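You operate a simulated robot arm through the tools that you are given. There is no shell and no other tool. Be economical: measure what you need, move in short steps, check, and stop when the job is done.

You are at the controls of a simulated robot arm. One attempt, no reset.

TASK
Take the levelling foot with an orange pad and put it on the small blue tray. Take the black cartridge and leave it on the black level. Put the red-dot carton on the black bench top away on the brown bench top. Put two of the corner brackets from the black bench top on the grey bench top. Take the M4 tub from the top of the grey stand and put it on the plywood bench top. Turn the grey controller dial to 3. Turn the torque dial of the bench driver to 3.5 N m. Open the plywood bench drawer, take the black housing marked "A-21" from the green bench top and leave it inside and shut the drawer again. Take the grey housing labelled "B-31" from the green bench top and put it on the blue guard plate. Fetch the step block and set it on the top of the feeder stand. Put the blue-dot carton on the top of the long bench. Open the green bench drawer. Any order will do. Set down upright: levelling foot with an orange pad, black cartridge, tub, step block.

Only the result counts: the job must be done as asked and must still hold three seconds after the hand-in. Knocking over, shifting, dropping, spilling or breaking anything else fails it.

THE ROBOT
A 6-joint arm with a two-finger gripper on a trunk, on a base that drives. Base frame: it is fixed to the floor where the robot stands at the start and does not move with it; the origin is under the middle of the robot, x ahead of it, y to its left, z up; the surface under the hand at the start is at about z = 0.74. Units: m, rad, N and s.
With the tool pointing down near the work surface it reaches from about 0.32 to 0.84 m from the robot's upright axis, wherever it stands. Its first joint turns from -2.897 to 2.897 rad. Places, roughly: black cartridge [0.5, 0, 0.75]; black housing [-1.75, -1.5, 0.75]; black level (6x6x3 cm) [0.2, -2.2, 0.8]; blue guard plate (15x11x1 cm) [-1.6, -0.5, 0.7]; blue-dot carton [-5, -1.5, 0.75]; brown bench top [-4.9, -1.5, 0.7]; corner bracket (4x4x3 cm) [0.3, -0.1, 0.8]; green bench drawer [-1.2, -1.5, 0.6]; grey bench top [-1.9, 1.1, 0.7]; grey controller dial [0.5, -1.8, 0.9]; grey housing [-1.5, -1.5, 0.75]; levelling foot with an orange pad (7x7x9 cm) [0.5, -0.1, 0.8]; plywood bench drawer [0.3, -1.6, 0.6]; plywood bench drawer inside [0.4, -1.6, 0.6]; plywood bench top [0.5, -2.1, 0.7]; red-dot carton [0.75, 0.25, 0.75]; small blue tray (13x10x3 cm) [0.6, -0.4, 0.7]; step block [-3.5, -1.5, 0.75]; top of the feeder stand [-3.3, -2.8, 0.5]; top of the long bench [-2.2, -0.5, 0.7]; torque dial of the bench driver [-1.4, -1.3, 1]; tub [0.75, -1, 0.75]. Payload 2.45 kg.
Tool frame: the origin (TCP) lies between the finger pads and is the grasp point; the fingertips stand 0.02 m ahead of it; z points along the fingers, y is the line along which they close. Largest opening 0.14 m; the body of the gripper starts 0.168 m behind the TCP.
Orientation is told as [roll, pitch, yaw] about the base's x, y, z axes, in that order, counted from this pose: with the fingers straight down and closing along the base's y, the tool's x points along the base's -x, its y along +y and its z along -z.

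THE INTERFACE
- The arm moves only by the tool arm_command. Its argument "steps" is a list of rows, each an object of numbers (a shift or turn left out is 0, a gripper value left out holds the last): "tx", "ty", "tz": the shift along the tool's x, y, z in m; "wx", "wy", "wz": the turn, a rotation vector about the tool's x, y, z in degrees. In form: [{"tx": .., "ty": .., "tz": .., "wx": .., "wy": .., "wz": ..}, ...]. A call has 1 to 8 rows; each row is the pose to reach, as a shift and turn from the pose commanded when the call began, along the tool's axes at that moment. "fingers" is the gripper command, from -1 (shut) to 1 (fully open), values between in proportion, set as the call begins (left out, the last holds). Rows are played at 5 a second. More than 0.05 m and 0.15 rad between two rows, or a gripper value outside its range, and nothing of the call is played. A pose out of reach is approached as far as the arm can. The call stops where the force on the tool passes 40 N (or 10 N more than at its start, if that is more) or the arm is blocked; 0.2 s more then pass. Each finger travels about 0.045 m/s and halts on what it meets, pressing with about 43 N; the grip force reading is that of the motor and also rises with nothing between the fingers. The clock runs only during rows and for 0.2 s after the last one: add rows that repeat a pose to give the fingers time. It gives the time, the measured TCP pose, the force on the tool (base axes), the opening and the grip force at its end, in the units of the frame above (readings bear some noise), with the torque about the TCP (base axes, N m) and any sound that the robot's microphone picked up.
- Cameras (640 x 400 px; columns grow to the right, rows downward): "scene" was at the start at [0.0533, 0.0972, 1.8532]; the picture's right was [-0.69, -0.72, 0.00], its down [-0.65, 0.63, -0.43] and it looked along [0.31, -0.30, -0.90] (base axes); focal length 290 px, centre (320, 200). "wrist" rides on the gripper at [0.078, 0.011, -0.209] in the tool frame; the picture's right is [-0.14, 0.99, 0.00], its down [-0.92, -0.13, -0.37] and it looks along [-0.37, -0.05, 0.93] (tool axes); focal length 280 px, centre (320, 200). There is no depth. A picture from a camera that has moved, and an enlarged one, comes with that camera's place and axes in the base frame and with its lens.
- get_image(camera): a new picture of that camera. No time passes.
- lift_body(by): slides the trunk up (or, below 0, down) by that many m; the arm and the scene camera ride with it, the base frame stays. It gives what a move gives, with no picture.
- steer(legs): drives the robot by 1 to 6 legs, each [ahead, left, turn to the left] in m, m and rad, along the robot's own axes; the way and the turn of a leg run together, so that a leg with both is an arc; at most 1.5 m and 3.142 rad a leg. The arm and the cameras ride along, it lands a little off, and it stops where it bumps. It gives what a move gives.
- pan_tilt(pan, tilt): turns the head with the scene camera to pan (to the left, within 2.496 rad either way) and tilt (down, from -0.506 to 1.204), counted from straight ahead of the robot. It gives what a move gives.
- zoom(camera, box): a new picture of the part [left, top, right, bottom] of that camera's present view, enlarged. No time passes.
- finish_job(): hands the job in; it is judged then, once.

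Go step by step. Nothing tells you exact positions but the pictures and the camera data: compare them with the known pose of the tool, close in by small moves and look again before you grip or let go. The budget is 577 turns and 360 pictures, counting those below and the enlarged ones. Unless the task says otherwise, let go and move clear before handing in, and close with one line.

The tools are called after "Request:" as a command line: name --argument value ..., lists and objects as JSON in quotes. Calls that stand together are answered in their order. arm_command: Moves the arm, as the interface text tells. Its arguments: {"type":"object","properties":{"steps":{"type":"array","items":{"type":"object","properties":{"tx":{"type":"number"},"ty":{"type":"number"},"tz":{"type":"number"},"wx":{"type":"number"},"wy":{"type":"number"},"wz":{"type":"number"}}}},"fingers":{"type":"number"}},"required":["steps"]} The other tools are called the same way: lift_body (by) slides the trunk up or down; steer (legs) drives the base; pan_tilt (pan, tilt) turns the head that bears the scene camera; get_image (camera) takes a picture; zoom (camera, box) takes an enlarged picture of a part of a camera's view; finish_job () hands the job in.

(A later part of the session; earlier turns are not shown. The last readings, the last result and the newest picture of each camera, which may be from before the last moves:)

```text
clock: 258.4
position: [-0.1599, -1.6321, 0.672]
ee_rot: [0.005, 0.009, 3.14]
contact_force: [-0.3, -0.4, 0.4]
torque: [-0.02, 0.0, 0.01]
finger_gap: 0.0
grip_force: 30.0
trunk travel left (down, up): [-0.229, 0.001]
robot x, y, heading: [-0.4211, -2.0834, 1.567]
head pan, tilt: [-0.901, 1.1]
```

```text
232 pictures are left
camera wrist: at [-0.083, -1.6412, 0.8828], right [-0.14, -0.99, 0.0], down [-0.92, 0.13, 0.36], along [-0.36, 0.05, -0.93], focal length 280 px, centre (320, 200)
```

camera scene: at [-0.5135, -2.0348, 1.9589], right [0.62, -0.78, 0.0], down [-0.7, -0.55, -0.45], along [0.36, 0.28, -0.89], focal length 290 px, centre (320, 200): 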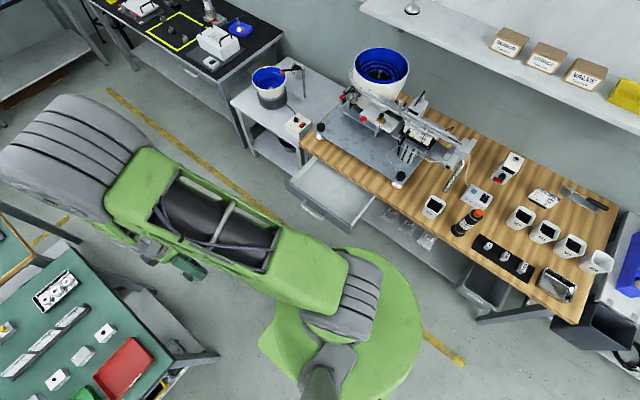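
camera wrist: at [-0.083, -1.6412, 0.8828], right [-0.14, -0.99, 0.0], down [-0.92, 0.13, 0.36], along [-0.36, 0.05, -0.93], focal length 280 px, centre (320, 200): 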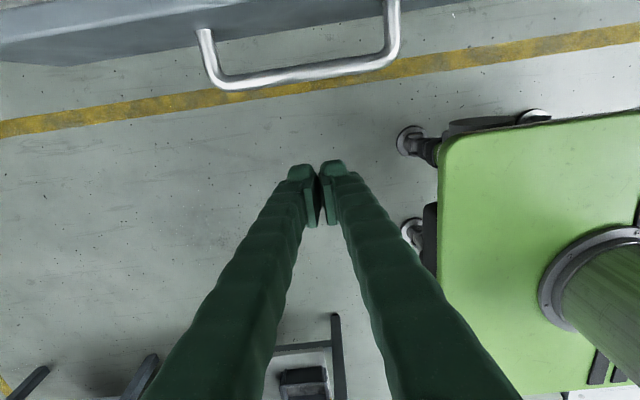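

Bar is straight ahead. Lower 1.5 cm more and push +x.

Request:
arm_command --steps '[{"tz": 0.015}, {"tz": 0.015, "tx": 0.03}, {"tz": 0.015, "tx": 0.055}, {"tz": 0.015, "tx": 0.08}, {"tz": 0.015, "tx": 0.105}, {"tz": 0.015, "tx": 0.13}, {"tz": 0.015, "tx": 0.155}, {"tz": 0.015, "tx": 0.18}]'

Request:
get_image --camera "wrist"

```text
clock: 260.2
position: [0.0221, -1.6326, 0.6619]
ee_rot: [0.003, 0.01, 3.138]
contact_force: [-0.1, -0.3, 0.1]
torque: [0.05, -0.01, -0.02]
finger_gap: 0.0
grip_force: 30.0
trunk travel left (down, up): [-0.229, 0.001]
robot x, y, heading: [-0.421, -2.0841, 1.568]
head pan, tilt: [-0.901, 1.1]
```

```text
231 pictures are left
camera wrist: at [0.0979, -1.6417, 0.8712], right [-0.14, -0.99, 0.0], down [-0.92, 0.13, 0.36], along [-0.36, 0.05, -0.93], focal length 280 px, centre (320, 200)
```

wrist: 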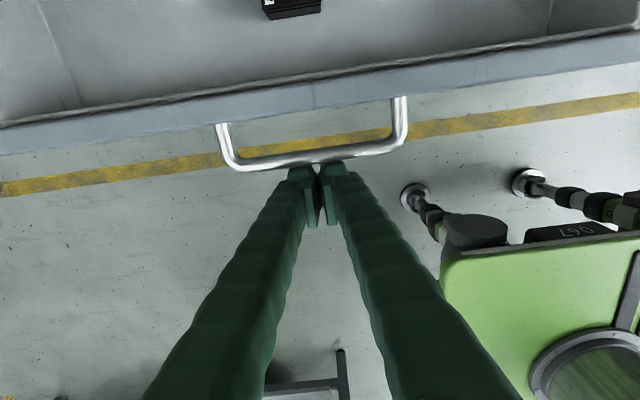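

Drawer follows. Continue pushing until it stops.

Request:
arm_command --steps '[{"tx": 0.025}, {"tx": 0.05}, {"tx": 0.07}, {"tx": 0.085}, {"tx": 0.095}, {"tx": 0.105}, {"tx": 0.11}, {"tx": 0.115}]'

Request:
get_image --camera "wrist"

```text
clock: 262.0
position: [0.1326, -1.6342, 0.6589]
ee_rot: [0.005, 0.005, 3.14]
contact_force: [-8.3, 1.7, -2.2]
torque: [0.05, 0.11, 0.08]
finger_gap: 0.0063
grip_force: 29.9
trunk travel left (down, up): [-0.229, 0.001]
robot x, y, heading: [-0.4208, -2.0861, 1.565]
head pan, tilt: [-0.901, 1.1]
```

```text
230 pictures are left
camera wrist: at [0.21, -1.6417, 0.8697], right [-0.14, -0.99, 0.01], down [-0.92, 0.13, 0.36], along [-0.36, 0.05, -0.93], focal length 280 px, centre (320, 200)
```

wrist: 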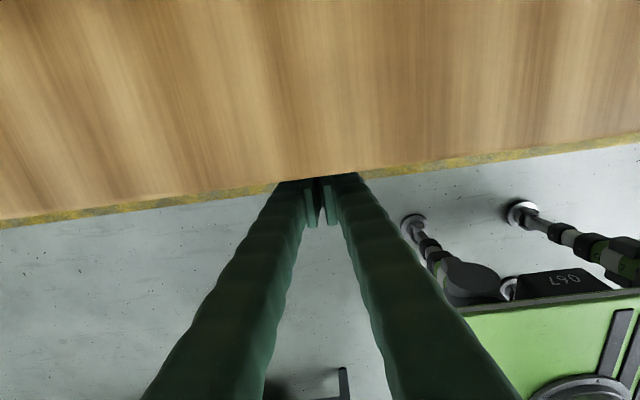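

Request:
arm_command --steps '[{"tx": 0.004}, {"tx": 0.008}]'

Request:
arm_command --steps '[{"tx": -0.03}, {"tx": -0.07}, {"tx": -0.11}, {"tx": -0.15}, {"tx": -0.19}, {"tx": -0.23}]'

Request:
get_image --camera "wrist"

Request:
zoom --camera "scene" --box '[260, 100, 440, 240]'

```text
clock: 262.6
position: [0.1324, -1.6347, 0.6599]
ee_rot: [0.009, 0.0, 3.142]
contact_force: [-29.0, 14.7, -19.4]
torque: [0.05, 0.48, 0.33]
finger_gap: 0.0061
grip_force: 29.4
out of reach, approached as far as the arm can: row 1, 2
trunk travel left (down, up): [-0.229, 0.001]
robot x, y, heading: [-0.4234, -2.0844, 1.572]
head pan, tilt: [-0.901, 1.1]
```

```text
clock: 262.9
position: [0.1311, -1.6352, 0.662]
ee_rot: [0.004, 0.009, 3.139]
contact_force: [-1.2, 1.7, -9.1]
torque: [-0.06, 0.53, 0.05]
finger_gap: 0.0
grip_force: 29.6
trunk travel left (down, up): [-0.229, 0.001]
robot x, y, heading: [-0.423, -2.0836, 1.568]
head pan, tilt: [-0.901, 1.1]
stopped in row 1: the force on the tool passed its limit at 63 N (the readings are from after the stop); the commanded pose is now the measured one
```

```text
229 pictures are left
camera wrist: at [0.2082, -1.6441, 0.8715], right [-0.14, -0.99, 0.0], down [-0.92, 0.13, 0.36], along [-0.36, 0.05, -0.93], focal length 280 px, centre (320, 200)
```

wrist: 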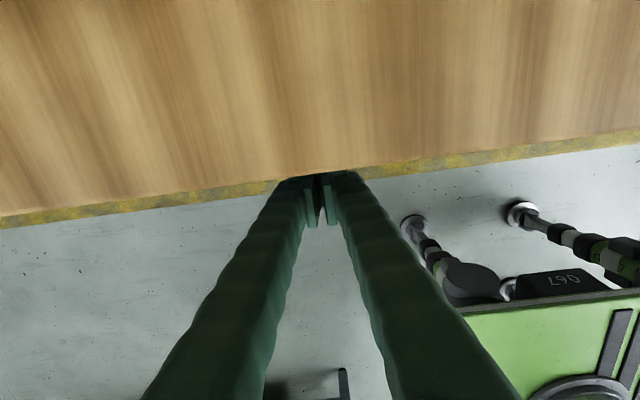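

```text
2.86 times, centred on (350, 170) of scene
camera zoom: at [-0.514, -2.0355, 1.9591], right [0.62, -0.78, 0.0], down [-0.7, -0.55, -0.45], along [0.36, 0.28, -0.89], focal length 830 px, centre (234, 286)
```

zoom: 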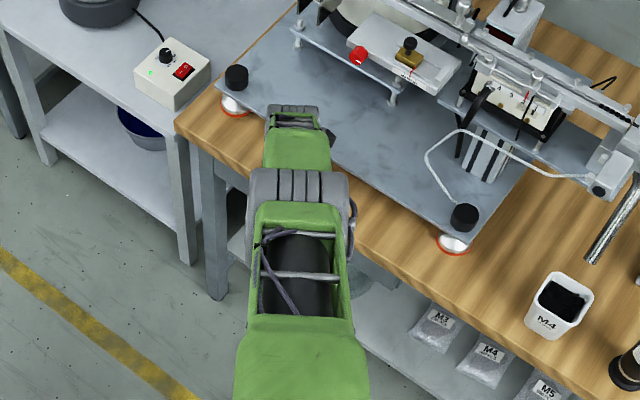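

The retreat met resistance; I try a very small retreat to see what is caught.

Request:
arm_command --steps '[{"tx": -0.004}, {"tx": -0.008}]'

```text
clock: 263.5
position: [0.1242, -1.6353, 0.6605]
ee_rot: [0.005, 0.01, 3.139]
contact_force: [-0.4, 0.0, 0.8]
torque: [0.03, 0.04, -0.03]
finger_gap: 0.0
grip_force: 29.5
trunk travel left (down, up): [-0.229, 0.001]
robot x, y, heading: [-0.4227, -2.0845, 1.566]
head pan, tilt: [-0.901, 1.1]
```

Free now; it was just the stored push releasing. Continue backing off and check the drawer.

Request:
arm_command --steps '[{"tx": -0.03}, {"tx": -0.07}, {"tx": -0.11}, {"tx": -0.15}, {"tx": -0.18}, {"tx": -0.18, "tz": -0.04}, {"tx": -0.18, "tz": -0.08}]'

Request:
get_image --camera "wrist"

Request:
zoom --camera "scene" --box '[260, 100, 440, 240]'

```text
clock: 265.1
position: [-0.0574, -1.6346, 0.7414]
ee_rot: [0.007, 0.008, 3.14]
contact_force: [-0.1, 0.1, -0.2]
torque: [0.02, 0.02, -0.01]
finger_gap: 0.0001
grip_force: 29.7
trunk travel left (down, up): [-0.229, 0.001]
robot x, y, heading: [-0.422, -2.0842, 1.572]
head pan, tilt: [-0.901, 1.1]
```

```text
227 pictures are left
camera wrist: at [0.0186, -1.6438, 0.951], right [-0.14, -0.99, 0.0], down [-0.92, 0.13, 0.36], along [-0.36, 0.05, -0.93], focal length 280 px, centre (320, 200)
```

wrist: 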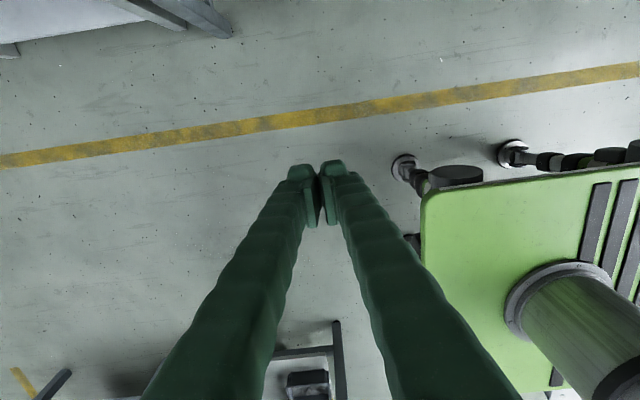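

```text
2.86 times, centred on (350, 170) of scene
camera zoom: at [-0.5143, -2.0355, 1.9589], right [0.62, -0.78, 0.0], down [-0.7, -0.55, -0.45], along [0.36, 0.28, -0.89], focal length 830 px, centre (234, 286)
```

zoom: 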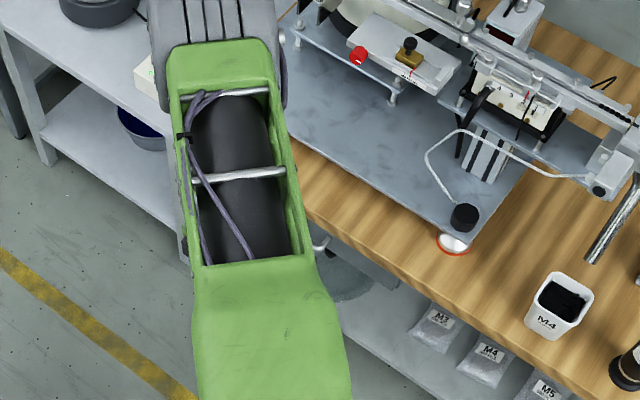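

Drawer appears shut. Next: the bench driver's torque dial on the green bench. I raise the hand, recentre it, and strafe left.

Request:
arm_command --steps '[{"tz": -0.045}, {"tz": -0.09}, {"tz": -0.135}, {"tz": -0.18}, {"tz": -0.225}, {"tz": -0.27}, {"tz": -0.3}]'

Request:
arm_command --steps '[{"tx": -0.045}, {"tx": -0.09}, {"tx": -0.135}, {"tx": -0.18}, {"tx": -0.225}, {"tx": -0.27}, {"tx": -0.315}, {"tx": -0.36}]'

Request:
steer --legs '[[0, 0.95, 0]]'

Request:
pan_tilt --pan 0.3 --tilt 0.9

Request:
get_image --camera "scene"

Request:
get_image --camera "wrist"

```text
clock: 266.7
position: [-0.0582, -1.6335, 1.0402]
ee_rot: [0.006, 0.008, 3.142]
contact_force: [-0.7, -0.7, -0.1]
torque: [0.03, -0.02, 0.01]
finger_gap: 0.0
grip_force: 29.9
trunk travel left (down, up): [-0.229, 0.001]
robot x, y, heading: [-0.4235, -2.0836, 1.573]
head pan, tilt: [-0.901, 1.1]
```

```text
clock: 268.5
position: [-0.4207, -1.6334, 1.0368]
ee_rot: [0.005, 0.01, 3.14]
contact_force: [-0.5, 0.3, -0.4]
torque: [0.02, -0.02, 0.03]
finger_gap: 0.0002
grip_force: 29.2
trunk travel left (down, up): [-0.229, 0.001]
robot x, y, heading: [-0.4227, -2.0814, 1.57]
head pan, tilt: [-0.901, 1.1]
```

```text
clock: 277.2
position: [-1.3679, -1.6346, 1.0387]
ee_rot: [0.006, 0.01, -3.141]
contact_force: [-0.6, 0.1, 0.4]
torque: [-0.01, -0.04, 0.01]
finger_gap: 0.0
grip_force: 28.9
trunk travel left (down, up): [-0.229, 0.001]
robot x, y, heading: [-1.3696, -2.0845, 1.576]
head pan, tilt: [-0.901, 1.1]
```

```text
clock: 278.6
position: [-1.3675, -1.6357, 1.0366]
ee_rot: [0.006, 0.009, -3.14]
contact_force: [0.3, 0.2, 0.0]
torque: [-0.02, 0.0, 0.03]
finger_gap: 0.0
grip_force: 29.5
trunk travel left (down, up): [-0.229, 0.001]
robot x, y, heading: [-1.3679, -2.0885, 1.575]
head pan, tilt: [0.3, 0.901]
```

```text
225 pictures are left
camera scene: at [-1.533, -2.0041, 1.9727], right [0.95, 0.3, 0.0], down [0.23, -0.75, -0.62], along [-0.19, 0.59, -0.78], focal length 290 px, centre (320, 200)
```

scene: 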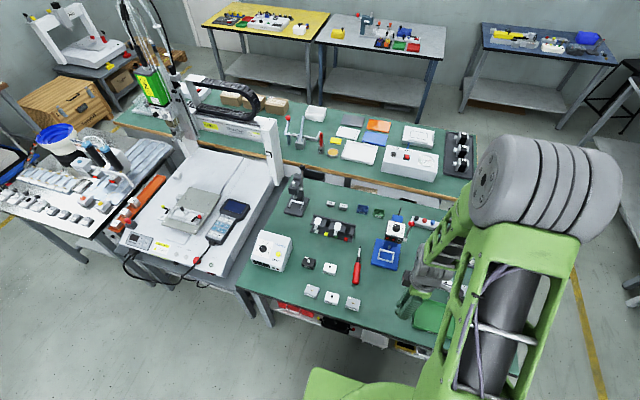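

```text
224 pictures are left
camera wrist: at [-1.2911, -1.6437, 1.2475], right [-0.14, -0.99, 0.0], down [-0.92, 0.13, 0.36], along [-0.36, 0.05, -0.93], focal length 280 px, centre (320, 200)
```

wrist: 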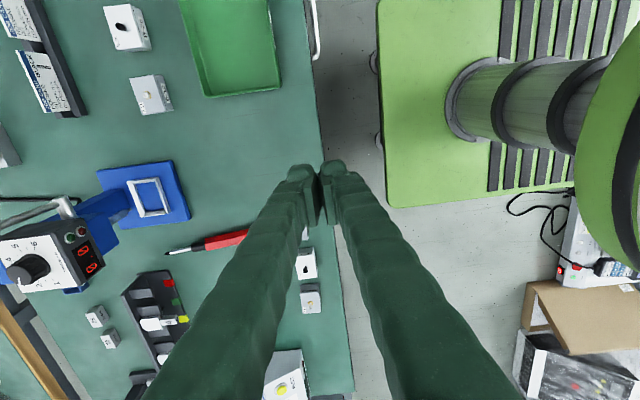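

Request:
zoom --camera "wrist" --box '[0, 190, 130, 310]'

Request:
zoom --camera "scene" --box '[340, 190, 460, 290]'

```text
3.33 times, centred on (65, 250) of wrist
camera zoom: at [-1.2911, -1.6437, 1.2475], right [-0.14, -0.99, 0.0], down [-0.92, 0.13, 0.36], along [-0.36, 0.05, -0.93], focal length 935 px, centre (1170, 33)
```

zoom: 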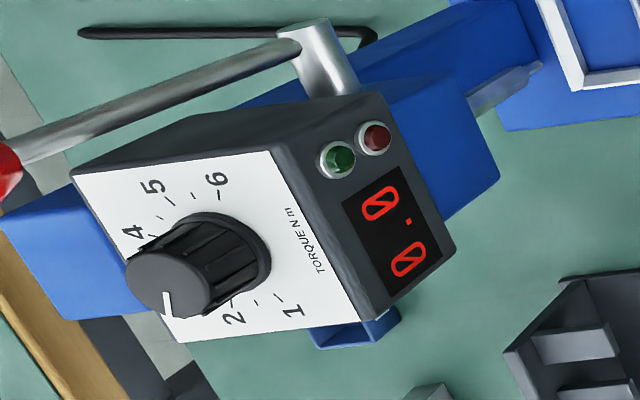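

```text
4.00 times, centred on (400, 240) of scene
camera zoom: at [-1.533, -2.0041, 1.9727], right [0.95, 0.3, 0.0], down [0.23, -0.75, -0.62], along [-0.19, 0.59, -0.78], focal length 1162 px, centre (0, 40)
```

zoom: 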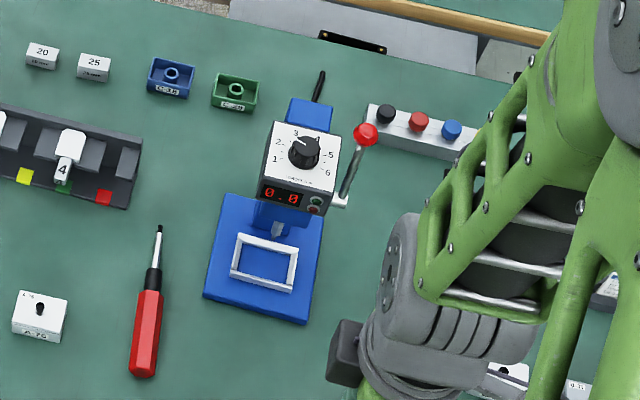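

The driver's dial sits on top with a vertical axis at about [-1.436, -1.308, 1.0]; it currently reads ~2.6. I raise the hand, drive 0.1 ahead, and go above it.

Request:
arm_command --steps '[{"tz": -0.045}, {"tz": -0.09}, {"tz": -0.12}, {"tz": -0.12}]' --fingers 0.0

Request:
steer --legs '[[0.1, 0, 0]]'

Request:
arm_command --steps '[{"ty": -0.04}, {"ty": -0.08, "tx": -0.015}, {"ty": -0.12, "tx": -0.03}, {"ty": -0.16, "tx": -0.045}, {"ty": -0.2, "tx": -0.06}, {"ty": -0.227, "tx": -0.068}, {"ty": -0.227, "tx": -0.068}]'

Request:
get_image --camera "wrist"

```text
clock: 279.6
position: [-1.3688, -1.6334, 1.1583]
ee_rot: [0.006, 0.009, -3.139]
contact_force: [0.4, 0.7, 0.8]
torque: [-0.01, -0.02, -0.02]
finger_gap: 0.0705
grip_force: 0.2
trunk travel left (down, up): [-0.229, 0.001]
robot x, y, heading: [-1.3703, -2.0882, 1.574]
head pan, tilt: [0.3, 0.901]
```

```text
clock: 280.7
position: [-1.3689, -1.532, 1.1551]
ee_rot: [0.005, 0.007, -3.14]
contact_force: [-0.2, 0.7, -0.6]
torque: [-0.1, 0.03, 0.01]
finger_gap: 0.0697
grip_force: 0.0
trunk travel left (down, up): [-0.229, 0.001]
robot x, y, heading: [-1.3703, -1.9868, 1.581]
head pan, tilt: [0.3, 0.901]
```

```text
clock: 282.3
position: [-1.4374, -1.3068, 1.1563]
ee_rot: [0.005, 0.008, -3.139]
contact_force: [0.1, 0.6, 0.6]
torque: [-0.03, 0.04, 0.03]
finger_gap: 0.0701
grip_force: 0.1
trunk travel left (down, up): [-0.229, 0.001]
robot x, y, heading: [-1.3718, -1.9852, 1.574]
head pan, tilt: [0.3, 0.901]
```

```text
221 pictures are left
camera wrist: at [-1.3603, -1.3155, 1.3664], right [-0.14, -0.99, 0.0], down [-0.92, 0.13, 0.36], along [-0.36, 0.05, -0.93], focal length 280 px, centre (320, 200)
```

wrist: 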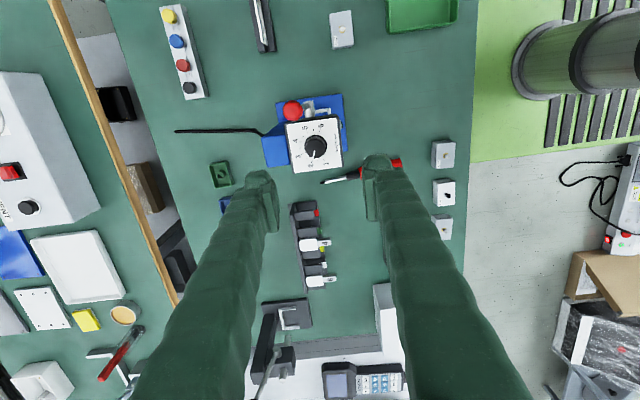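

Request:
zoom --camera "wrist" --box '[260, 85, 370, 185]'

```text
4.00 times, centred on (315, 135) of wrist
camera zoom: at [-1.3603, -1.3155, 1.3664], right [-0.14, -0.99, 0.0], down [-0.92, 0.13, 0.36], along [-0.36, 0.05, -0.93], focal length 1122 px, centre (340, 460)
```

zoom: 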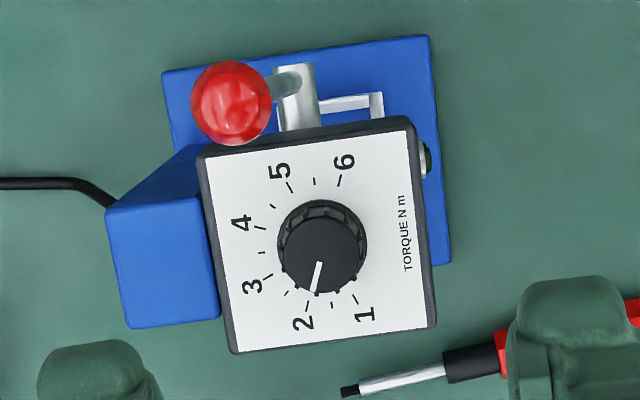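

Pointer is at 2.0, and labels are 45° apart; I need 3.5, i.e. 67.5° clockwise seen from above. I refine position to [-1.438, -1.298] and descend partway to re-measure height.

Request:
arm_command --steps '[{"ty": -0.0095, "tz": 0.03}, {"ty": -0.0095, "tz": 0.07}, {"ty": -0.0095, "tz": 0.11}, {"ty": -0.0095, "tz": 0.125}, {"ty": -0.0095, "tz": 0.125}]'

Request:
zoom --camera "wrist" --box '[230, 60, 410, 220]'

Request:
zoom --camera "scene" --box '[340, 180, 440, 270]'

```text
clock: 283.5
position: [-1.4358, -1.2976, 1.0297]
ee_rot: [0.004, 0.009, -3.141]
contact_force: [0.2, -0.5, 0.0]
torque: [0.03, 0.02, -0.02]
finger_gap: 0.0698
grip_force: 0.0
trunk travel left (down, up): [-0.229, 0.001]
robot x, y, heading: [-1.3725, -1.9883, 1.574]
head pan, tilt: [0.3, 0.901]
```

```text
2.50 times, centred on (320, 140) of wrist
camera zoom: at [-1.3595, -1.3065, 1.2401], right [-0.14, -0.99, 0.0], down [-0.92, 0.13, 0.36], along [-0.36, 0.05, -0.93], focal length 701 px, centre (320, 350)
```

zoom: 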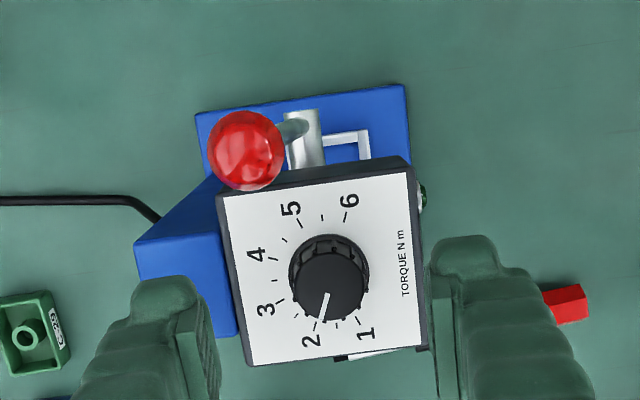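

```text
4.44 times, centred on (390, 225) of scene
camera zoom: at [-1.5334, -1.9044, 1.9727], right [0.95, 0.3, 0.0], down [0.23, -0.75, -0.62], along [-0.19, 0.59, -0.78], focal length 1291 px, centre (9, 89)
```

zoom: 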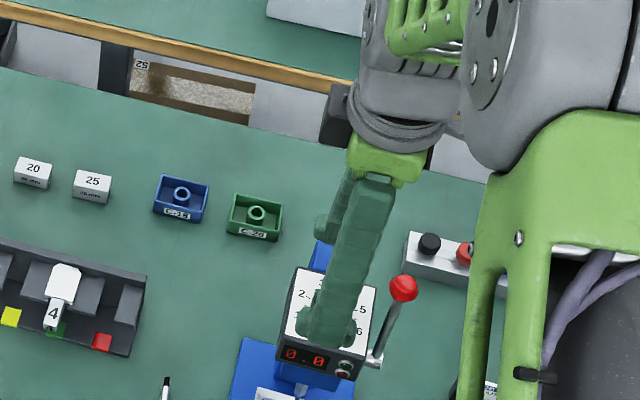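

Cap top ≈0.964, plate ≈0.935. Lower to TCP 0.963 and grip the knob.

Request:
arm_command --steps '[{"ty": 0.002, "tz": 0.03}, {"ty": 0.002, "tz": 0.05}, {"ty": 0.002, "tz": 0.06}, {"ty": 0.002, "tz": 0.067}]' --fingers -0.2

Request:
arm_command --steps '[{}, {}, {}, {}]' --fingers -1

Request:
zoom --camera "wrist" --box '[230, 60, 410, 220]'

```text
clock: 284.1
position: [-1.4355, -1.2988, 0.9954]
ee_rot: [0.002, 0.01, -3.141]
contact_force: [0.5, -5.4, 15.3]
torque: [0.38, 0.02, 0.03]
finger_gap: 0.0525
grip_force: 0.0
trunk travel left (down, up): [-0.229, 0.001]
robot x, y, heading: [-1.3699, -1.9857, 1.575]
head pan, tilt: [0.3, 0.901]
stopped in row 2: the force on the tool passed its limit at 56 N (the readings are from after the stop); the commanded pose is now the measured one
```

```text
clock: 285.1
position: [-1.4366, -1.3016, 0.9955]
ee_rot: [0.004, 0.008, -3.14]
contact_force: [-2.6, -10.2, 24.8]
torque: [1.52, 0.84, -0.79]
finger_gap: 0.0275
grip_force: 44.6
trunk travel left (down, up): [-0.229, 0.001]
robot x, y, heading: [-1.3682, -1.9856, 1.569]
head pan, tilt: [0.3, 0.901]
```

```text
2.50 times, centred on (320, 140) of wrist
camera zoom: at [-1.36, -1.3108, 1.206], right [-0.14, -0.99, 0.0], down [-0.92, 0.13, 0.36], along [-0.36, 0.05, -0.93], focal length 701 px, centre (320, 350)
```

zoom: 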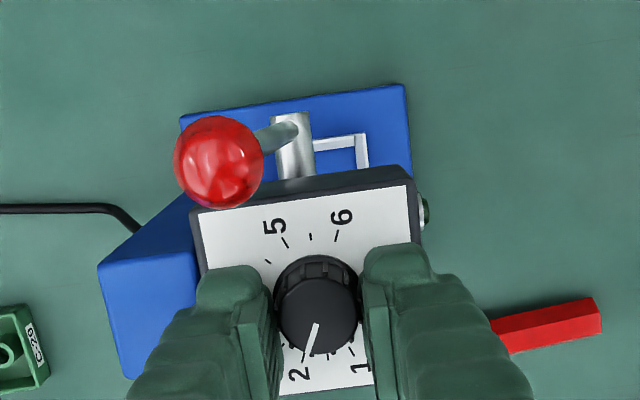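

The plate is higher than estimated (tips touched at 0.975). I reopen slightly, lift 5 mm, and regrip before turning.

Request:
arm_command --steps '[{}, {"tz": -0.005}, {"tz": -0.005}]' --fingers -0.4

Request:
arm_command --steps '[{}, {}, {}]' --fingers -1

```text
clock: 285.9
position: [-1.4365, -1.2977, 1.0]
ee_rot: [0.004, 0.011, -3.139]
contact_force: [-0.5, 0.0, 0.6]
torque: [0.02, 0.01, -0.02]
finger_gap: 0.0419
grip_force: 0.1
trunk travel left (down, up): [-0.229, 0.001]
robot x, y, heading: [-1.3697, -1.9857, 1.575]
head pan, tilt: [0.3, 0.901]
```

```text
clock: 286.7
position: [-1.4367, -1.3026, 0.9974]
ee_rot: [0.009, 0.01, -3.14]
contact_force: [-0.4, -15.8, -6.7]
torque: [-0.21, 0.09, -0.11]
finger_gap: 0.0266
grip_force: 41.9
trunk travel left (down, up): [-0.229, 0.001]
robot x, y, heading: [-1.3719, -1.9859, 1.577]
head pan, tilt: [0.3, 0.901]
```

Dial centre is ~4 mm further -y; I recentre while gripping and start turning (+wz = clockwise from above).

Request:
arm_command --steps '[{"ty": 0.005}, {"ty": 0.005, "wz": 8}, {"ty": 0.005, "wz": 16}, {"ty": 0.005, "wz": 24}, {"ty": 0.005, "wz": 32}]'

Request:
zoom --camera "wrist" --box '[230, 60, 410, 220]'

```text
clock: 287.9
position: [-1.4348, -1.2987, 0.9985]
ee_rot: [-0.005, 0.006, 2.585]
contact_force: [7.0, 20.7, -19.1]
torque: [0.16, -0.16, 0.15]
finger_gap: 0.0265
grip_force: 45.8
trunk travel left (down, up): [-0.229, 0.001]
robot x, y, heading: [-1.3694, -1.985, 1.572]
head pan, tilt: [0.3, 0.901]
```

```text
2.50 times, centred on (320, 140) of wrist
camera zoom: at [-1.3763, -1.3484, 1.2082], right [-0.64, -0.77, -0.01], down [-0.72, 0.6, 0.36], along [-0.28, 0.24, -0.93], focal length 701 px, centre (320, 350)
```

zoom: 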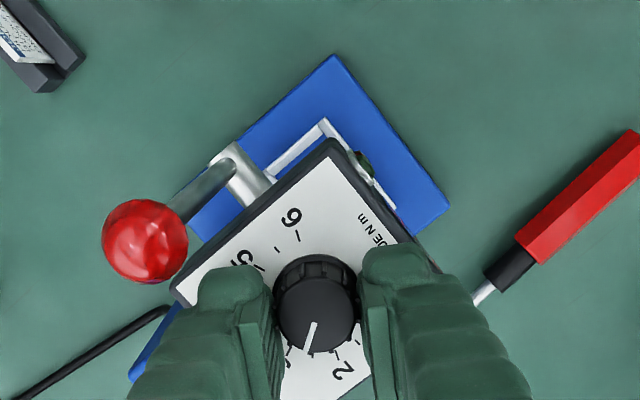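

The knob turns with the hand. Continue the remaining 36°, easing the side force.

Request:
arm_command --steps '[{"ty": -0.0025}, {"ty": -0.0025, "wz": 8}, {"ty": -0.0025, "wz": 16}, {"ty": -0.0025, "wz": 24}, {"ty": -0.0025, "wz": 32}, {"ty": -0.0025, "wz": 36}, {"ty": -0.0025, "wz": 36}]'

Request:
zoom --camera "wrist" --box '[230, 60, 410, 220]'

```text
clock: 289.5
position: [-1.4313, -1.296, 0.9993]
ee_rot: [-0.012, -0.003, 1.953]
contact_force: [7.8, 6.9, -15.3]
torque: [1.12, 0.18, 0.05]
finger_gap: 0.0263
grip_force: 44.9
trunk travel left (down, up): [-0.229, 0.001]
robot x, y, heading: [-1.3697, -1.9872, 1.574]
head pan, tilt: [0.3, 0.901]
stopped in row 7: the force on the tool passed its limit at 40 N (the readings are from after the stop); the commanded pose is now the measured one
```

```text
2.50 times, centred on (320, 140) of wrist
camera zoom: at [-1.4145, -1.3732, 1.2077], right [-0.97, -0.24, -0.01], down [-0.23, 0.9, 0.37], along [-0.08, 0.36, -0.93], focal length 701 px, centre (320, 350)
```

zoom: 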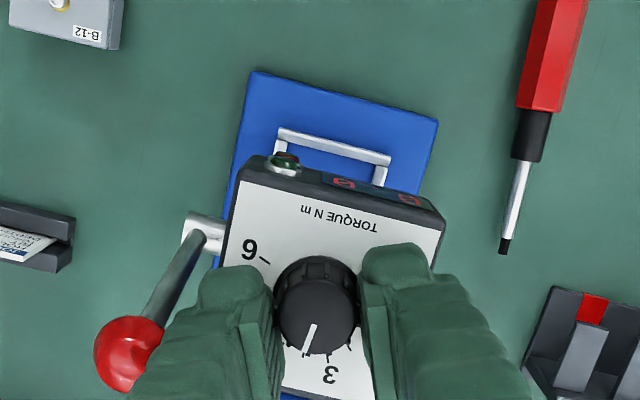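

Now open just a little and lift straight up, then read the dial.

Request:
arm_command --steps '[{}, {}]' --fingers -0.45

Request:
arm_command --steps '[{"tz": -0.02}, {"tz": -0.05}, {"tz": -0.09}, {"tz": -0.13}, {"tz": -0.16}]'

Request:
zoom --camera "wrist" --box '[270, 90, 370, 190]'

```text
clock: 290.1
position: [-1.4336, -1.2997, 1.0006]
ee_rot: [-0.007, 0.001, 1.956]
contact_force: [0.8, -0.8, -1.1]
torque: [0.0, 0.0, 0.0]
finger_gap: 0.0387
grip_force: 0.1
trunk travel left (down, up): [-0.229, 0.001]
robot x, y, heading: [-1.3711, -1.9832, 1.575]
head pan, tilt: [0.3, 0.901]
```

```text
clock: 291.3
position: [-1.4361, -1.3, 1.1613]
ee_rot: [-0.009, 0.0, 1.955]
contact_force: [0.0, -0.4, -0.4]
torque: [0.01, -0.01, -0.02]
finger_gap: 0.0386
grip_force: 0.0
trunk travel left (down, up): [-0.229, 0.001]
robot x, y, heading: [-1.3699, -1.9848, 1.573]
head pan, tilt: [0.3, 0.901]
```

```text
4.00 times, centred on (320, 140) of wrist
camera zoom: at [-1.4182, -1.3768, 1.3703], right [-0.97, -0.24, -0.01], down [-0.23, 0.9, 0.37], along [-0.08, 0.36, -0.93], focal length 1122 px, centre (320, 440)
```

zoom: 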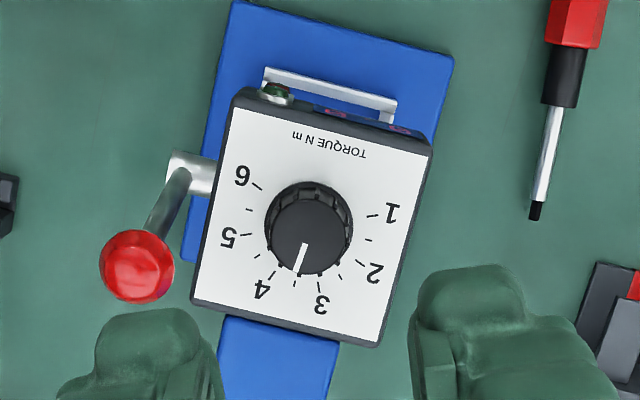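

Dial now reads 3.5. Next: open the green bench drawer (handle on the south side near x≈-1.17). I drive to about [-0.65, -2.2], where there's room to pull.

Request:
steer --legs '[[-0.215, 0, 0], [0, -0.72, 0]]'

Request:
pan_tilt --pan 0.9 --tilt 1.0

Request:
get_image --camera "scene"

```text
clock: 299.3
position: [-0.7224, -1.514, 1.1603]
ee_rot: [-0.008, 0.0, 1.951]
contact_force: [-1.0, -0.4, 0.1]
torque: [-0.02, -0.01, 0.01]
finger_gap: 0.0384
grip_force: 0.0
trunk travel left (down, up): [-0.229, 0.001]
robot x, y, heading: [-0.6617, -2.2025, 1.57]
head pan, tilt: [0.3, 0.901]
```

```text
clock: 300.3
position: [-0.7236, -1.5139, 1.1599]
ee_rot: [-0.01, 0.0, 1.953]
contact_force: [0.5, -0.5, 0.0]
torque: [-0.02, -0.01, -0.03]
finger_gap: 0.0386
grip_force: 0.0
trunk travel left (down, up): [-0.229, 0.001]
robot x, y, heading: [-0.662, -2.201, 1.571]
head pan, tilt: [0.901, 1.0]
```

```text
213 pictures are left
camera scene: at [-0.8542, -2.1474, 1.9655], right [0.62, 0.78, 0.0], down [0.66, -0.52, -0.54], along [-0.42, 0.34, -0.84], focal length 290 px, centre (320, 200)
```

scene: 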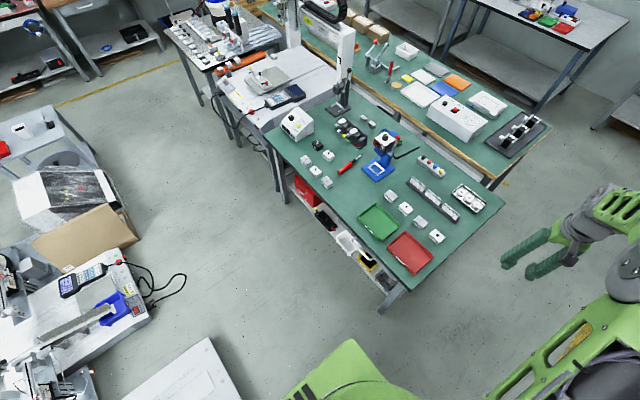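

Request:
zoom --camera "scene" --box '[260, 150, 430, 310]'

```text
2.50 times, centred on (345, 230) of scene
camera zoom: at [-0.8542, -2.1474, 1.9655], right [0.62, 0.78, 0.0], down [0.66, -0.52, -0.54], along [-0.42, 0.34, -0.84], focal length 726 px, centre (258, 125)
```

zoom: 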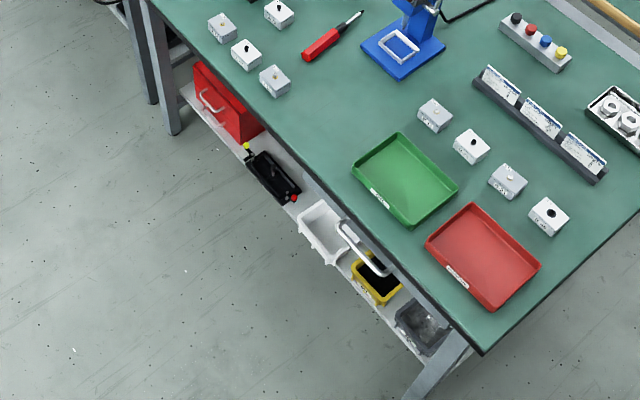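

Handle bar mid is about [-1.158, -1.65, 0.665]. I rotate the wrist, then bring the hand in front of it.

Request:
arm_command --steps '[{"wz": -8}, {"wz": -16}, {"wz": -24}, {"wz": -32}, {"wz": -40}, {"wz": -48}, {"wz": -56}, {"wz": -64}]' --fingers -0.2

Request:
arm_command --steps '[{"wz": -4, "ty": 0.045}, {"wz": -4, "ty": 0.09}, {"wz": -4, "ty": 0.135}, {"wz": -4, "ty": 0.18}, {"wz": -4, "ty": 0.22}]'

Request:
arm_command --steps '[{"tx": -0.049}, {"tx": -0.098}, {"tx": -0.147}, {"tx": -0.196}, {"tx": -0.245}, {"tx": -0.294}, {"tx": -0.343}, {"tx": -0.392}]'

```text
clock: 302.1
position: [-0.7231, -1.5144, 1.1612]
ee_rot: [-0.004, 0.011, 3.072]
contact_force: [-0.1, -0.1, 0.3]
torque: [0.0, 0.02, -0.02]
finger_gap: 0.056
grip_force: 0.1
trunk travel left (down, up): [-0.229, 0.001]
robot x, y, heading: [-0.6567, -2.2045, 1.571]
head pan, tilt: [0.901, 1.0]
```

```text
clock: 303.3
position: [-0.7397, -1.7349, 1.1599]
ee_rot: [-0.005, 0.01, 3.137]
contact_force: [-0.2, 0.3, -0.6]
torque: [0.06, -0.01, 0.0]
finger_gap: 0.0562
grip_force: 0.0
trunk travel left (down, up): [-0.229, 0.001]
robot x, y, heading: [-0.6597, -2.1978, 1.569]
head pan, tilt: [0.901, 1.0]
```

```text
clock: 305.1
position: [-1.1336, -1.7329, 1.1546]
ee_rot: [-0.004, 0.007, 3.138]
contact_force: [-0.2, 0.1, 0.1]
torque: [-0.01, -0.02, 0.0]
finger_gap: 0.0557
grip_force: 0.1
trunk travel left (down, up): [-0.229, 0.001]
robot x, y, heading: [-0.6624, -2.2001, 1.574]
head pan, tilt: [0.901, 1.0]
```

Now lower to ~0.95 and pitch forward (+y).

Request:
arm_command --steps '[{"tz": 0.045}, {"tz": 0.09}, {"tz": 0.135}, {"tz": 0.18}, {"tz": 0.2, "tx": -0.02}]'

Request:
arm_command --steps '[{"wx": 8}, {"wx": 16}, {"wx": 24}, {"wx": 32}, {"wx": 40}, {"wx": 48}, {"wx": 56}, {"wx": 64}]'

Request:
arm_command --steps '[{"wx": 8}, {"wx": 16}, {"wx": 24}, {"wx": 26}, {"wx": 26}]'

Request:
get_image --camera "wrist"

```text
clock: 306.3
position: [-1.1507, -1.7326, 0.9541]
ee_rot: [-0.003, 0.011, 3.139]
contact_force: [0.1, 0.4, -0.4]
torque: [0.0, -0.05, -0.01]
finger_gap: 0.056
grip_force: 0.0
trunk travel left (down, up): [-0.229, 0.001]
robot x, y, heading: [-0.661, -2.1979, 1.568]
head pan, tilt: [0.901, 1.0]
```

```text
clock: 308.1
position: [-1.1499, -1.7318, 0.955]
ee_rot: [-1.12, 0.009, 3.14]
contact_force: [-1.2, 0.1, 0.3]
torque: [0.01, -0.02, 0.01]
finger_gap: 0.056
grip_force: 0.1
trunk travel left (down, up): [-0.229, 0.001]
robot x, y, heading: [-0.6603, -2.2, 1.574]
head pan, tilt: [0.901, 1.0]
```

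```text
clock: 309.3
position: [-1.1485, -1.7319, 0.9568]
ee_rot: [-1.576, 0.01, 3.141]
contact_force: [0.5, 0.0, -0.4]
torque: [-0.01, 0.01, -0.02]
finger_gap: 0.0558
grip_force: 0.1
trunk travel left (down, up): [-0.229, 0.001]
robot x, y, heading: [-0.6563, -2.1993, 1.574]
head pan, tilt: [0.901, 1.0]
```

```text
211 pictures are left
camera wrist: at [-1.0714, -1.9405, 0.9454], right [-0.13, 0.01, -0.99], down [-0.92, -0.37, 0.12], along [-0.36, 0.93, 0.05], focal length 280 px, centre (320, 200)
```

wrist: 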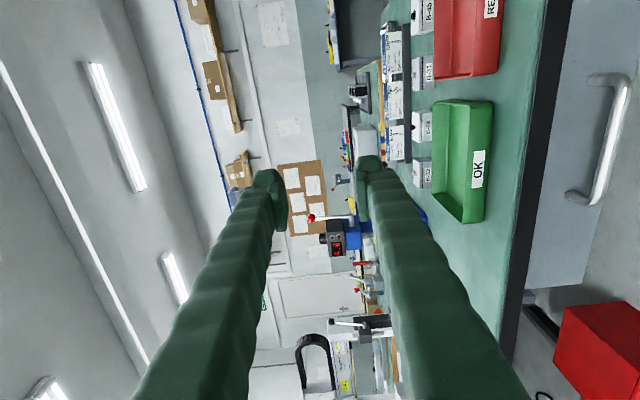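

Pitch reached easily. Handle at right of view; lower with the trunk by 0.22 and the arm the rest.

Request:
lift_body --by -0.22

Request:
arm_command --steps '[{"ty": 0.03}, {"ty": 0.06}, {"ty": 0.065}]'

Request:
get_image --camera "wrist"

```text
clock: 311.6
position: [-1.1492, -1.7325, 0.7362]
ee_rot: [-1.574, 0.009, 3.137]
contact_force: [-0.4, -0.4, -0.1]
torque: [-0.03, 0.02, 0.05]
finger_gap: 0.0559
grip_force: 0.1
trunk travel left (down, up): [-0.009, 0.221]
robot x, y, heading: [-0.6606, -2.2013, 1.57]
head pan, tilt: [0.901, 1.0]
```

```text
clock: 312.4
position: [-1.1491, -1.7328, 0.6707]
ee_rot: [-1.575, 0.009, 3.139]
contact_force: [-0.4, -0.8, 0.1]
torque: [0.03, -0.02, -0.01]
finger_gap: 0.056
grip_force: 0.1
trunk travel left (down, up): [-0.009, 0.221]
robot x, y, heading: [-0.6597, -2.1989, 1.57]
head pan, tilt: [0.901, 1.0]
```

```text
210 pictures are left
camera wrist: at [-1.071, -1.9403, 0.6603], right [-0.13, 0.0, -0.99], down [-0.92, -0.37, 0.12], along [-0.36, 0.93, 0.05], focal length 280 px, centre (320, 200)
```

wrist: 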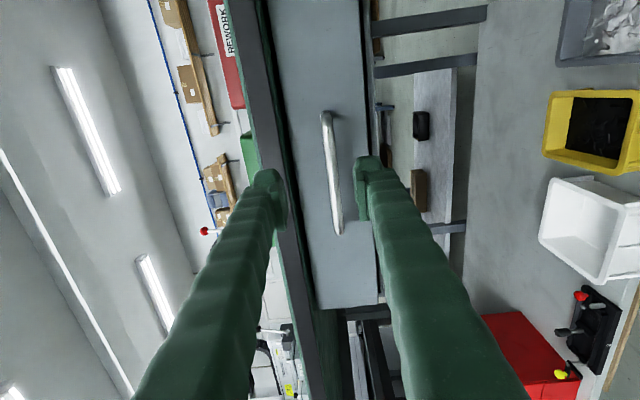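

Bar z≈0.660. Correct 1 cm down, advance 8 cm, then grip.

Request:
arm_command --steps '[{"ty": 0.0105}, {"ty": 0.0105, "tz": 0.035}, {"ty": 0.0105, "tz": 0.065}, {"ty": 0.0105, "tz": 0.08}, {"ty": 0.0105, "tz": 0.08}]'

Request:
get_image --camera "wrist"

```text
clock: 313.6
position: [-1.1475, -1.6518, 0.6602]
ee_rot: [-1.575, 0.009, 3.139]
contact_force: [0.5, -1.3, 0.1]
torque: [0.06, 0.02, -0.04]
finger_gap: 0.0555
grip_force: 0.1
trunk travel left (down, up): [-0.009, 0.221]
robot x, y, heading: [-0.655, -2.2011, 1.573]
head pan, tilt: [0.901, 1.0]
```

```text
209 pictures are left
camera wrist: at [-1.0701, -1.8603, 0.6506], right [-0.13, 0.0, -0.99], down [-0.92, -0.37, 0.12], along [-0.36, 0.93, 0.05], focal length 280 px, centre (320, 200)
```

wrist: 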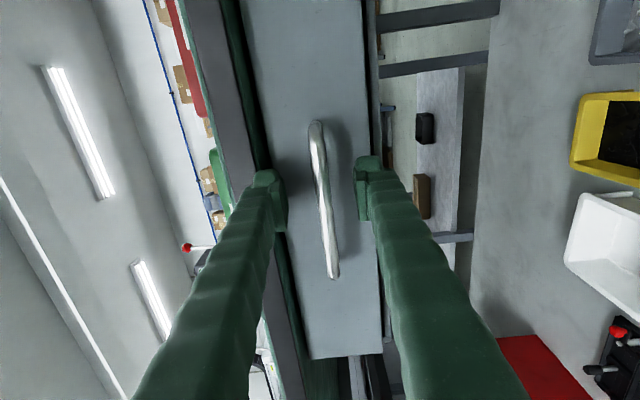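

The bar is ~1 cm further; advance and close.

Request:
arm_command --steps '[{"tz": 0.006}, {"tz": 0.012}, {"tz": 0.012}]'

Request:
arm_command --steps '[{}, {}, {}, {}]' --fingers -1

Request:
arm_command --steps '[{"tz": -0.02}, {"tz": -0.04}, {"tz": -0.06}]'

Request:
get_image --camera "wrist"

```text
clock: 314.2
position: [-1.1486, -1.6461, 0.6589]
ee_rot: [-1.575, 0.013, -3.14]
contact_force: [2.4, -10.6, -0.7]
torque: [0.44, 0.07, -0.15]
finger_gap: 0.0567
grip_force: 0.4
trunk travel left (down, up): [-0.009, 0.221]
robot x, y, heading: [-0.661, -2.2014, 1.572]
head pan, tilt: [0.901, 1.0]
stopped in row 3: the force on the tool passed its limit at 45 N (the readings are from after the stop); the commanded pose is now the measured one
```

```text
clock: 315.2
position: [-1.1483, -1.6439, 0.6581]
ee_rot: [-1.572, 0.013, 3.143]
contact_force: [2.0, 3.2, -2.6]
torque: [-0.02, 0.68, -0.03]
finger_gap: 0.0066
grip_force: 29.3
trunk travel left (down, up): [-0.009, 0.221]
robot x, y, heading: [-0.6592, -2.1994, 1.571]
head pan, tilt: [0.901, 1.0]
```

```text
clock: 316.0
position: [-1.1474, -1.7047, 0.6597]
ee_rot: [-1.571, 0.013, -3.142]
contact_force: [2.9, -1.6, -4.4]
torque: [0.02, 0.88, -0.1]
finger_gap: 0.0064
grip_force: 35.3
trunk travel left (down, up): [-0.009, 0.221]
robot x, y, heading: [-0.659, -2.203, 1.573]
head pan, tilt: [0.901, 1.0]
```

```text
208 pictures are left
camera wrist: at [-1.0692, -1.9135, 0.6486], right [-0.12, 0.0, -0.99], down [-0.92, -0.37, 0.12], along [-0.37, 0.93, 0.05], focal length 280 px, centre (320, 200)
```

wrist: 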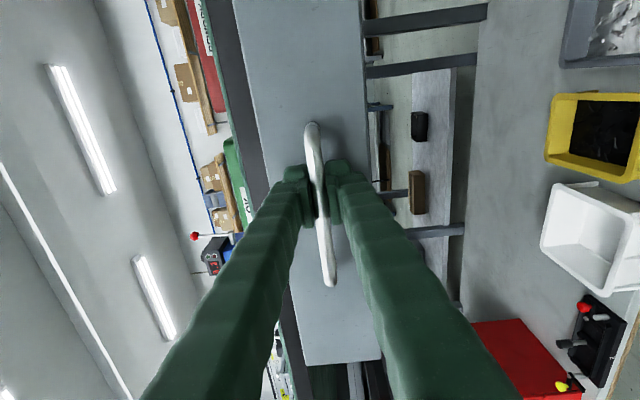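

Pulling works. Now back the robot 0.16 m to open the drawer further.

Request:
steer --legs '[[-0.16, 0, 0]]'

Request:
get_image --camera "wrist"

```text
clock: 317.4
position: [-1.1473, -1.8641, 0.6581]
ee_rot: [-1.572, 0.014, -3.141]
contact_force: [1.7, -0.1, -10.8]
torque: [0.13, 0.89, 0.17]
finger_gap: 0.0064
grip_force: 34.6
trunk travel left (down, up): [-0.009, 0.221]
robot x, y, heading: [-0.6565, -2.3606, 1.574]
head pan, tilt: [0.901, 1.0]
```

```text
207 pictures are left
camera wrist: at [-1.0692, -2.0727, 0.6486], right [-0.12, 0.0, -0.99], down [-0.92, -0.37, 0.12], along [-0.37, 0.93, 0.05], focal length 280 px, centre (320, 200)
```

wrist: 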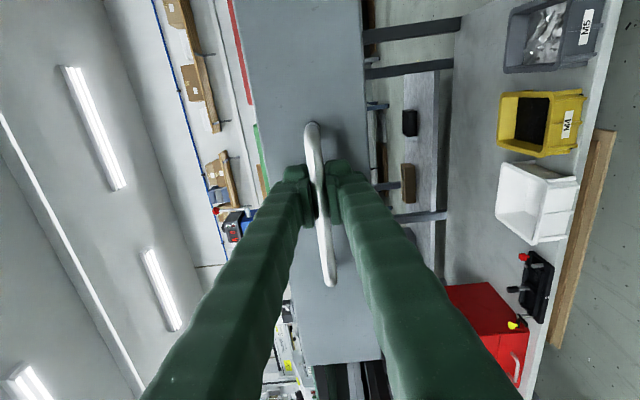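

Opened ~22 cm; pull 6 cm more to be safe.

Request:
steer --legs '[[-0.06, 0, 0]]'

Request:
get_image --camera "wrist"

```text
clock: 318.4
position: [-1.1482, -1.9249, 0.6587]
ee_rot: [-1.573, 0.014, -3.14]
contact_force: [-2.0, -0.9, -4.8]
torque: [0.04, 0.9, -0.12]
finger_gap: 0.0066
grip_force: 34.5
trunk travel left (down, up): [-0.009, 0.221]
robot x, y, heading: [-0.6591, -2.4225, 1.573]
head pan, tilt: [0.901, 1.0]
```

```text
206 pictures are left
camera wrist: at [-1.0691, -2.1328, 0.6486], right [-0.12, 0.0, -0.99], down [-0.92, -0.37, 0.12], along [-0.37, 0.93, 0.05], focal length 280 px, centre (320, 200)
```

wrist: 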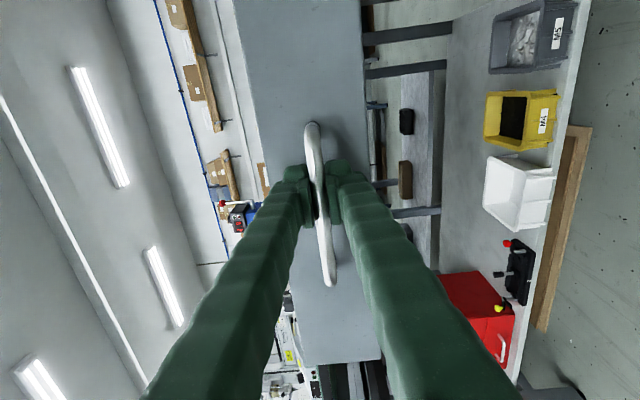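

Drawer is open 28 cm. Release, back the hand off, and restore tool-down.

Request:
arm_command --steps '[{}, {}, {}]' --fingers -0.3

Request:
arm_command --steps '[{"tz": -0.03}, {"tz": -0.06}, {"tz": -0.08}]'

Request:
lift_body --by 0.22

Request:
arm_command --steps '[{"ty": -0.045}, {"ty": -0.06, "wx": -8}, {"ty": -0.06, "wx": -16}, {"ty": -0.06, "wx": -24}, {"ty": -0.06, "wx": -32}, {"ty": -0.06, "wx": -40}, {"ty": -0.06, "wx": -48}, {"ty": -0.06, "wx": -56}]'

Request:
arm_command --steps '[{"wx": -8}, {"wx": -16}, {"wx": -24}, {"wx": -32}, {"wx": -34}, {"wx": -34, "tz": 0.0}]'

Request:
get_image --camera "wrist"

```text
clock: 319.2
position: [-1.148, -1.9248, 0.6589]
ee_rot: [-1.572, 0.011, -3.14]
contact_force: [-0.3, 1.3, -1.1]
torque: [-0.01, 0.0, 0.02]
finger_gap: 0.0488
grip_force: 0.0
trunk travel left (down, up): [-0.009, 0.221]
robot x, y, heading: [-0.6564, -2.4186, 1.577]
head pan, tilt: [0.901, 1.0]
```

```text
clock: 320.0
position: [-1.147, -2.004, 0.659]
ee_rot: [-1.573, 0.013, -3.14]
contact_force: [-0.1, -0.2, 0.1]
torque: [0.0, 0.01, -0.03]
finger_gap: 0.0492
grip_force: 0.1
trunk travel left (down, up): [-0.009, 0.221]
robot x, y, heading: [-0.6595, -2.4239, 1.575]
head pan, tilt: [0.901, 1.0]
```

```text
clock: 322.4
position: [-1.1467, -2.004, 0.8784]
ee_rot: [-1.573, 0.014, -3.14]
contact_force: [-0.4, -0.7, -0.2]
torque: [0.01, -0.02, 0.02]
finger_gap: 0.049
grip_force: 0.1
trunk travel left (down, up): [-0.229, 0.001]
robot x, y, heading: [-0.6586, -2.4176, 1.573]
head pan, tilt: [0.901, 1.0]
```

```text
clock: 324.1
position: [-1.1477, -2.0041, 0.9384]
ee_rot: [-0.591, 0.014, -3.14]
contact_force: [-0.7, -0.3, 0.6]
torque: [0.01, 0.0, 0.02]
finger_gap: 0.049
grip_force: 0.1
trunk travel left (down, up): [-0.229, 0.001]
robot x, y, heading: [-0.6559, -2.4202, 1.573]
head pan, tilt: [0.901, 1.0]
```

```text
clock: 325.6
position: [-1.1472, -2.0053, 0.9389]
ee_rot: [-0.002, 0.012, -3.14]
contact_force: [0.0, 0.4, 0.9]
torque: [0.0, -0.02, -0.02]
finger_gap: 0.0491
grip_force: 0.1
trunk travel left (down, up): [-0.229, 0.001]
robot x, y, heading: [-0.6592, -2.4188, 1.565]
head pan, tilt: [0.901, 1.0]
```

```text
205 pictures are left
camera wrist: at [-1.0721, -2.0148, 1.149], right [-0.14, -0.99, 0.0], down [-0.93, 0.13, 0.36], along [-0.35, 0.05, -0.93], focal length 280 px, centre (320, 200)
```

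wrist: 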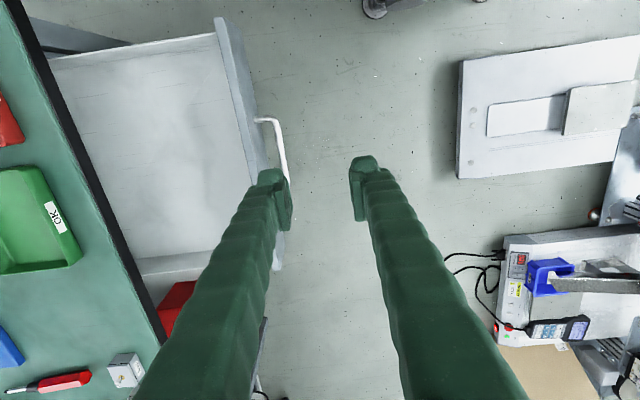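

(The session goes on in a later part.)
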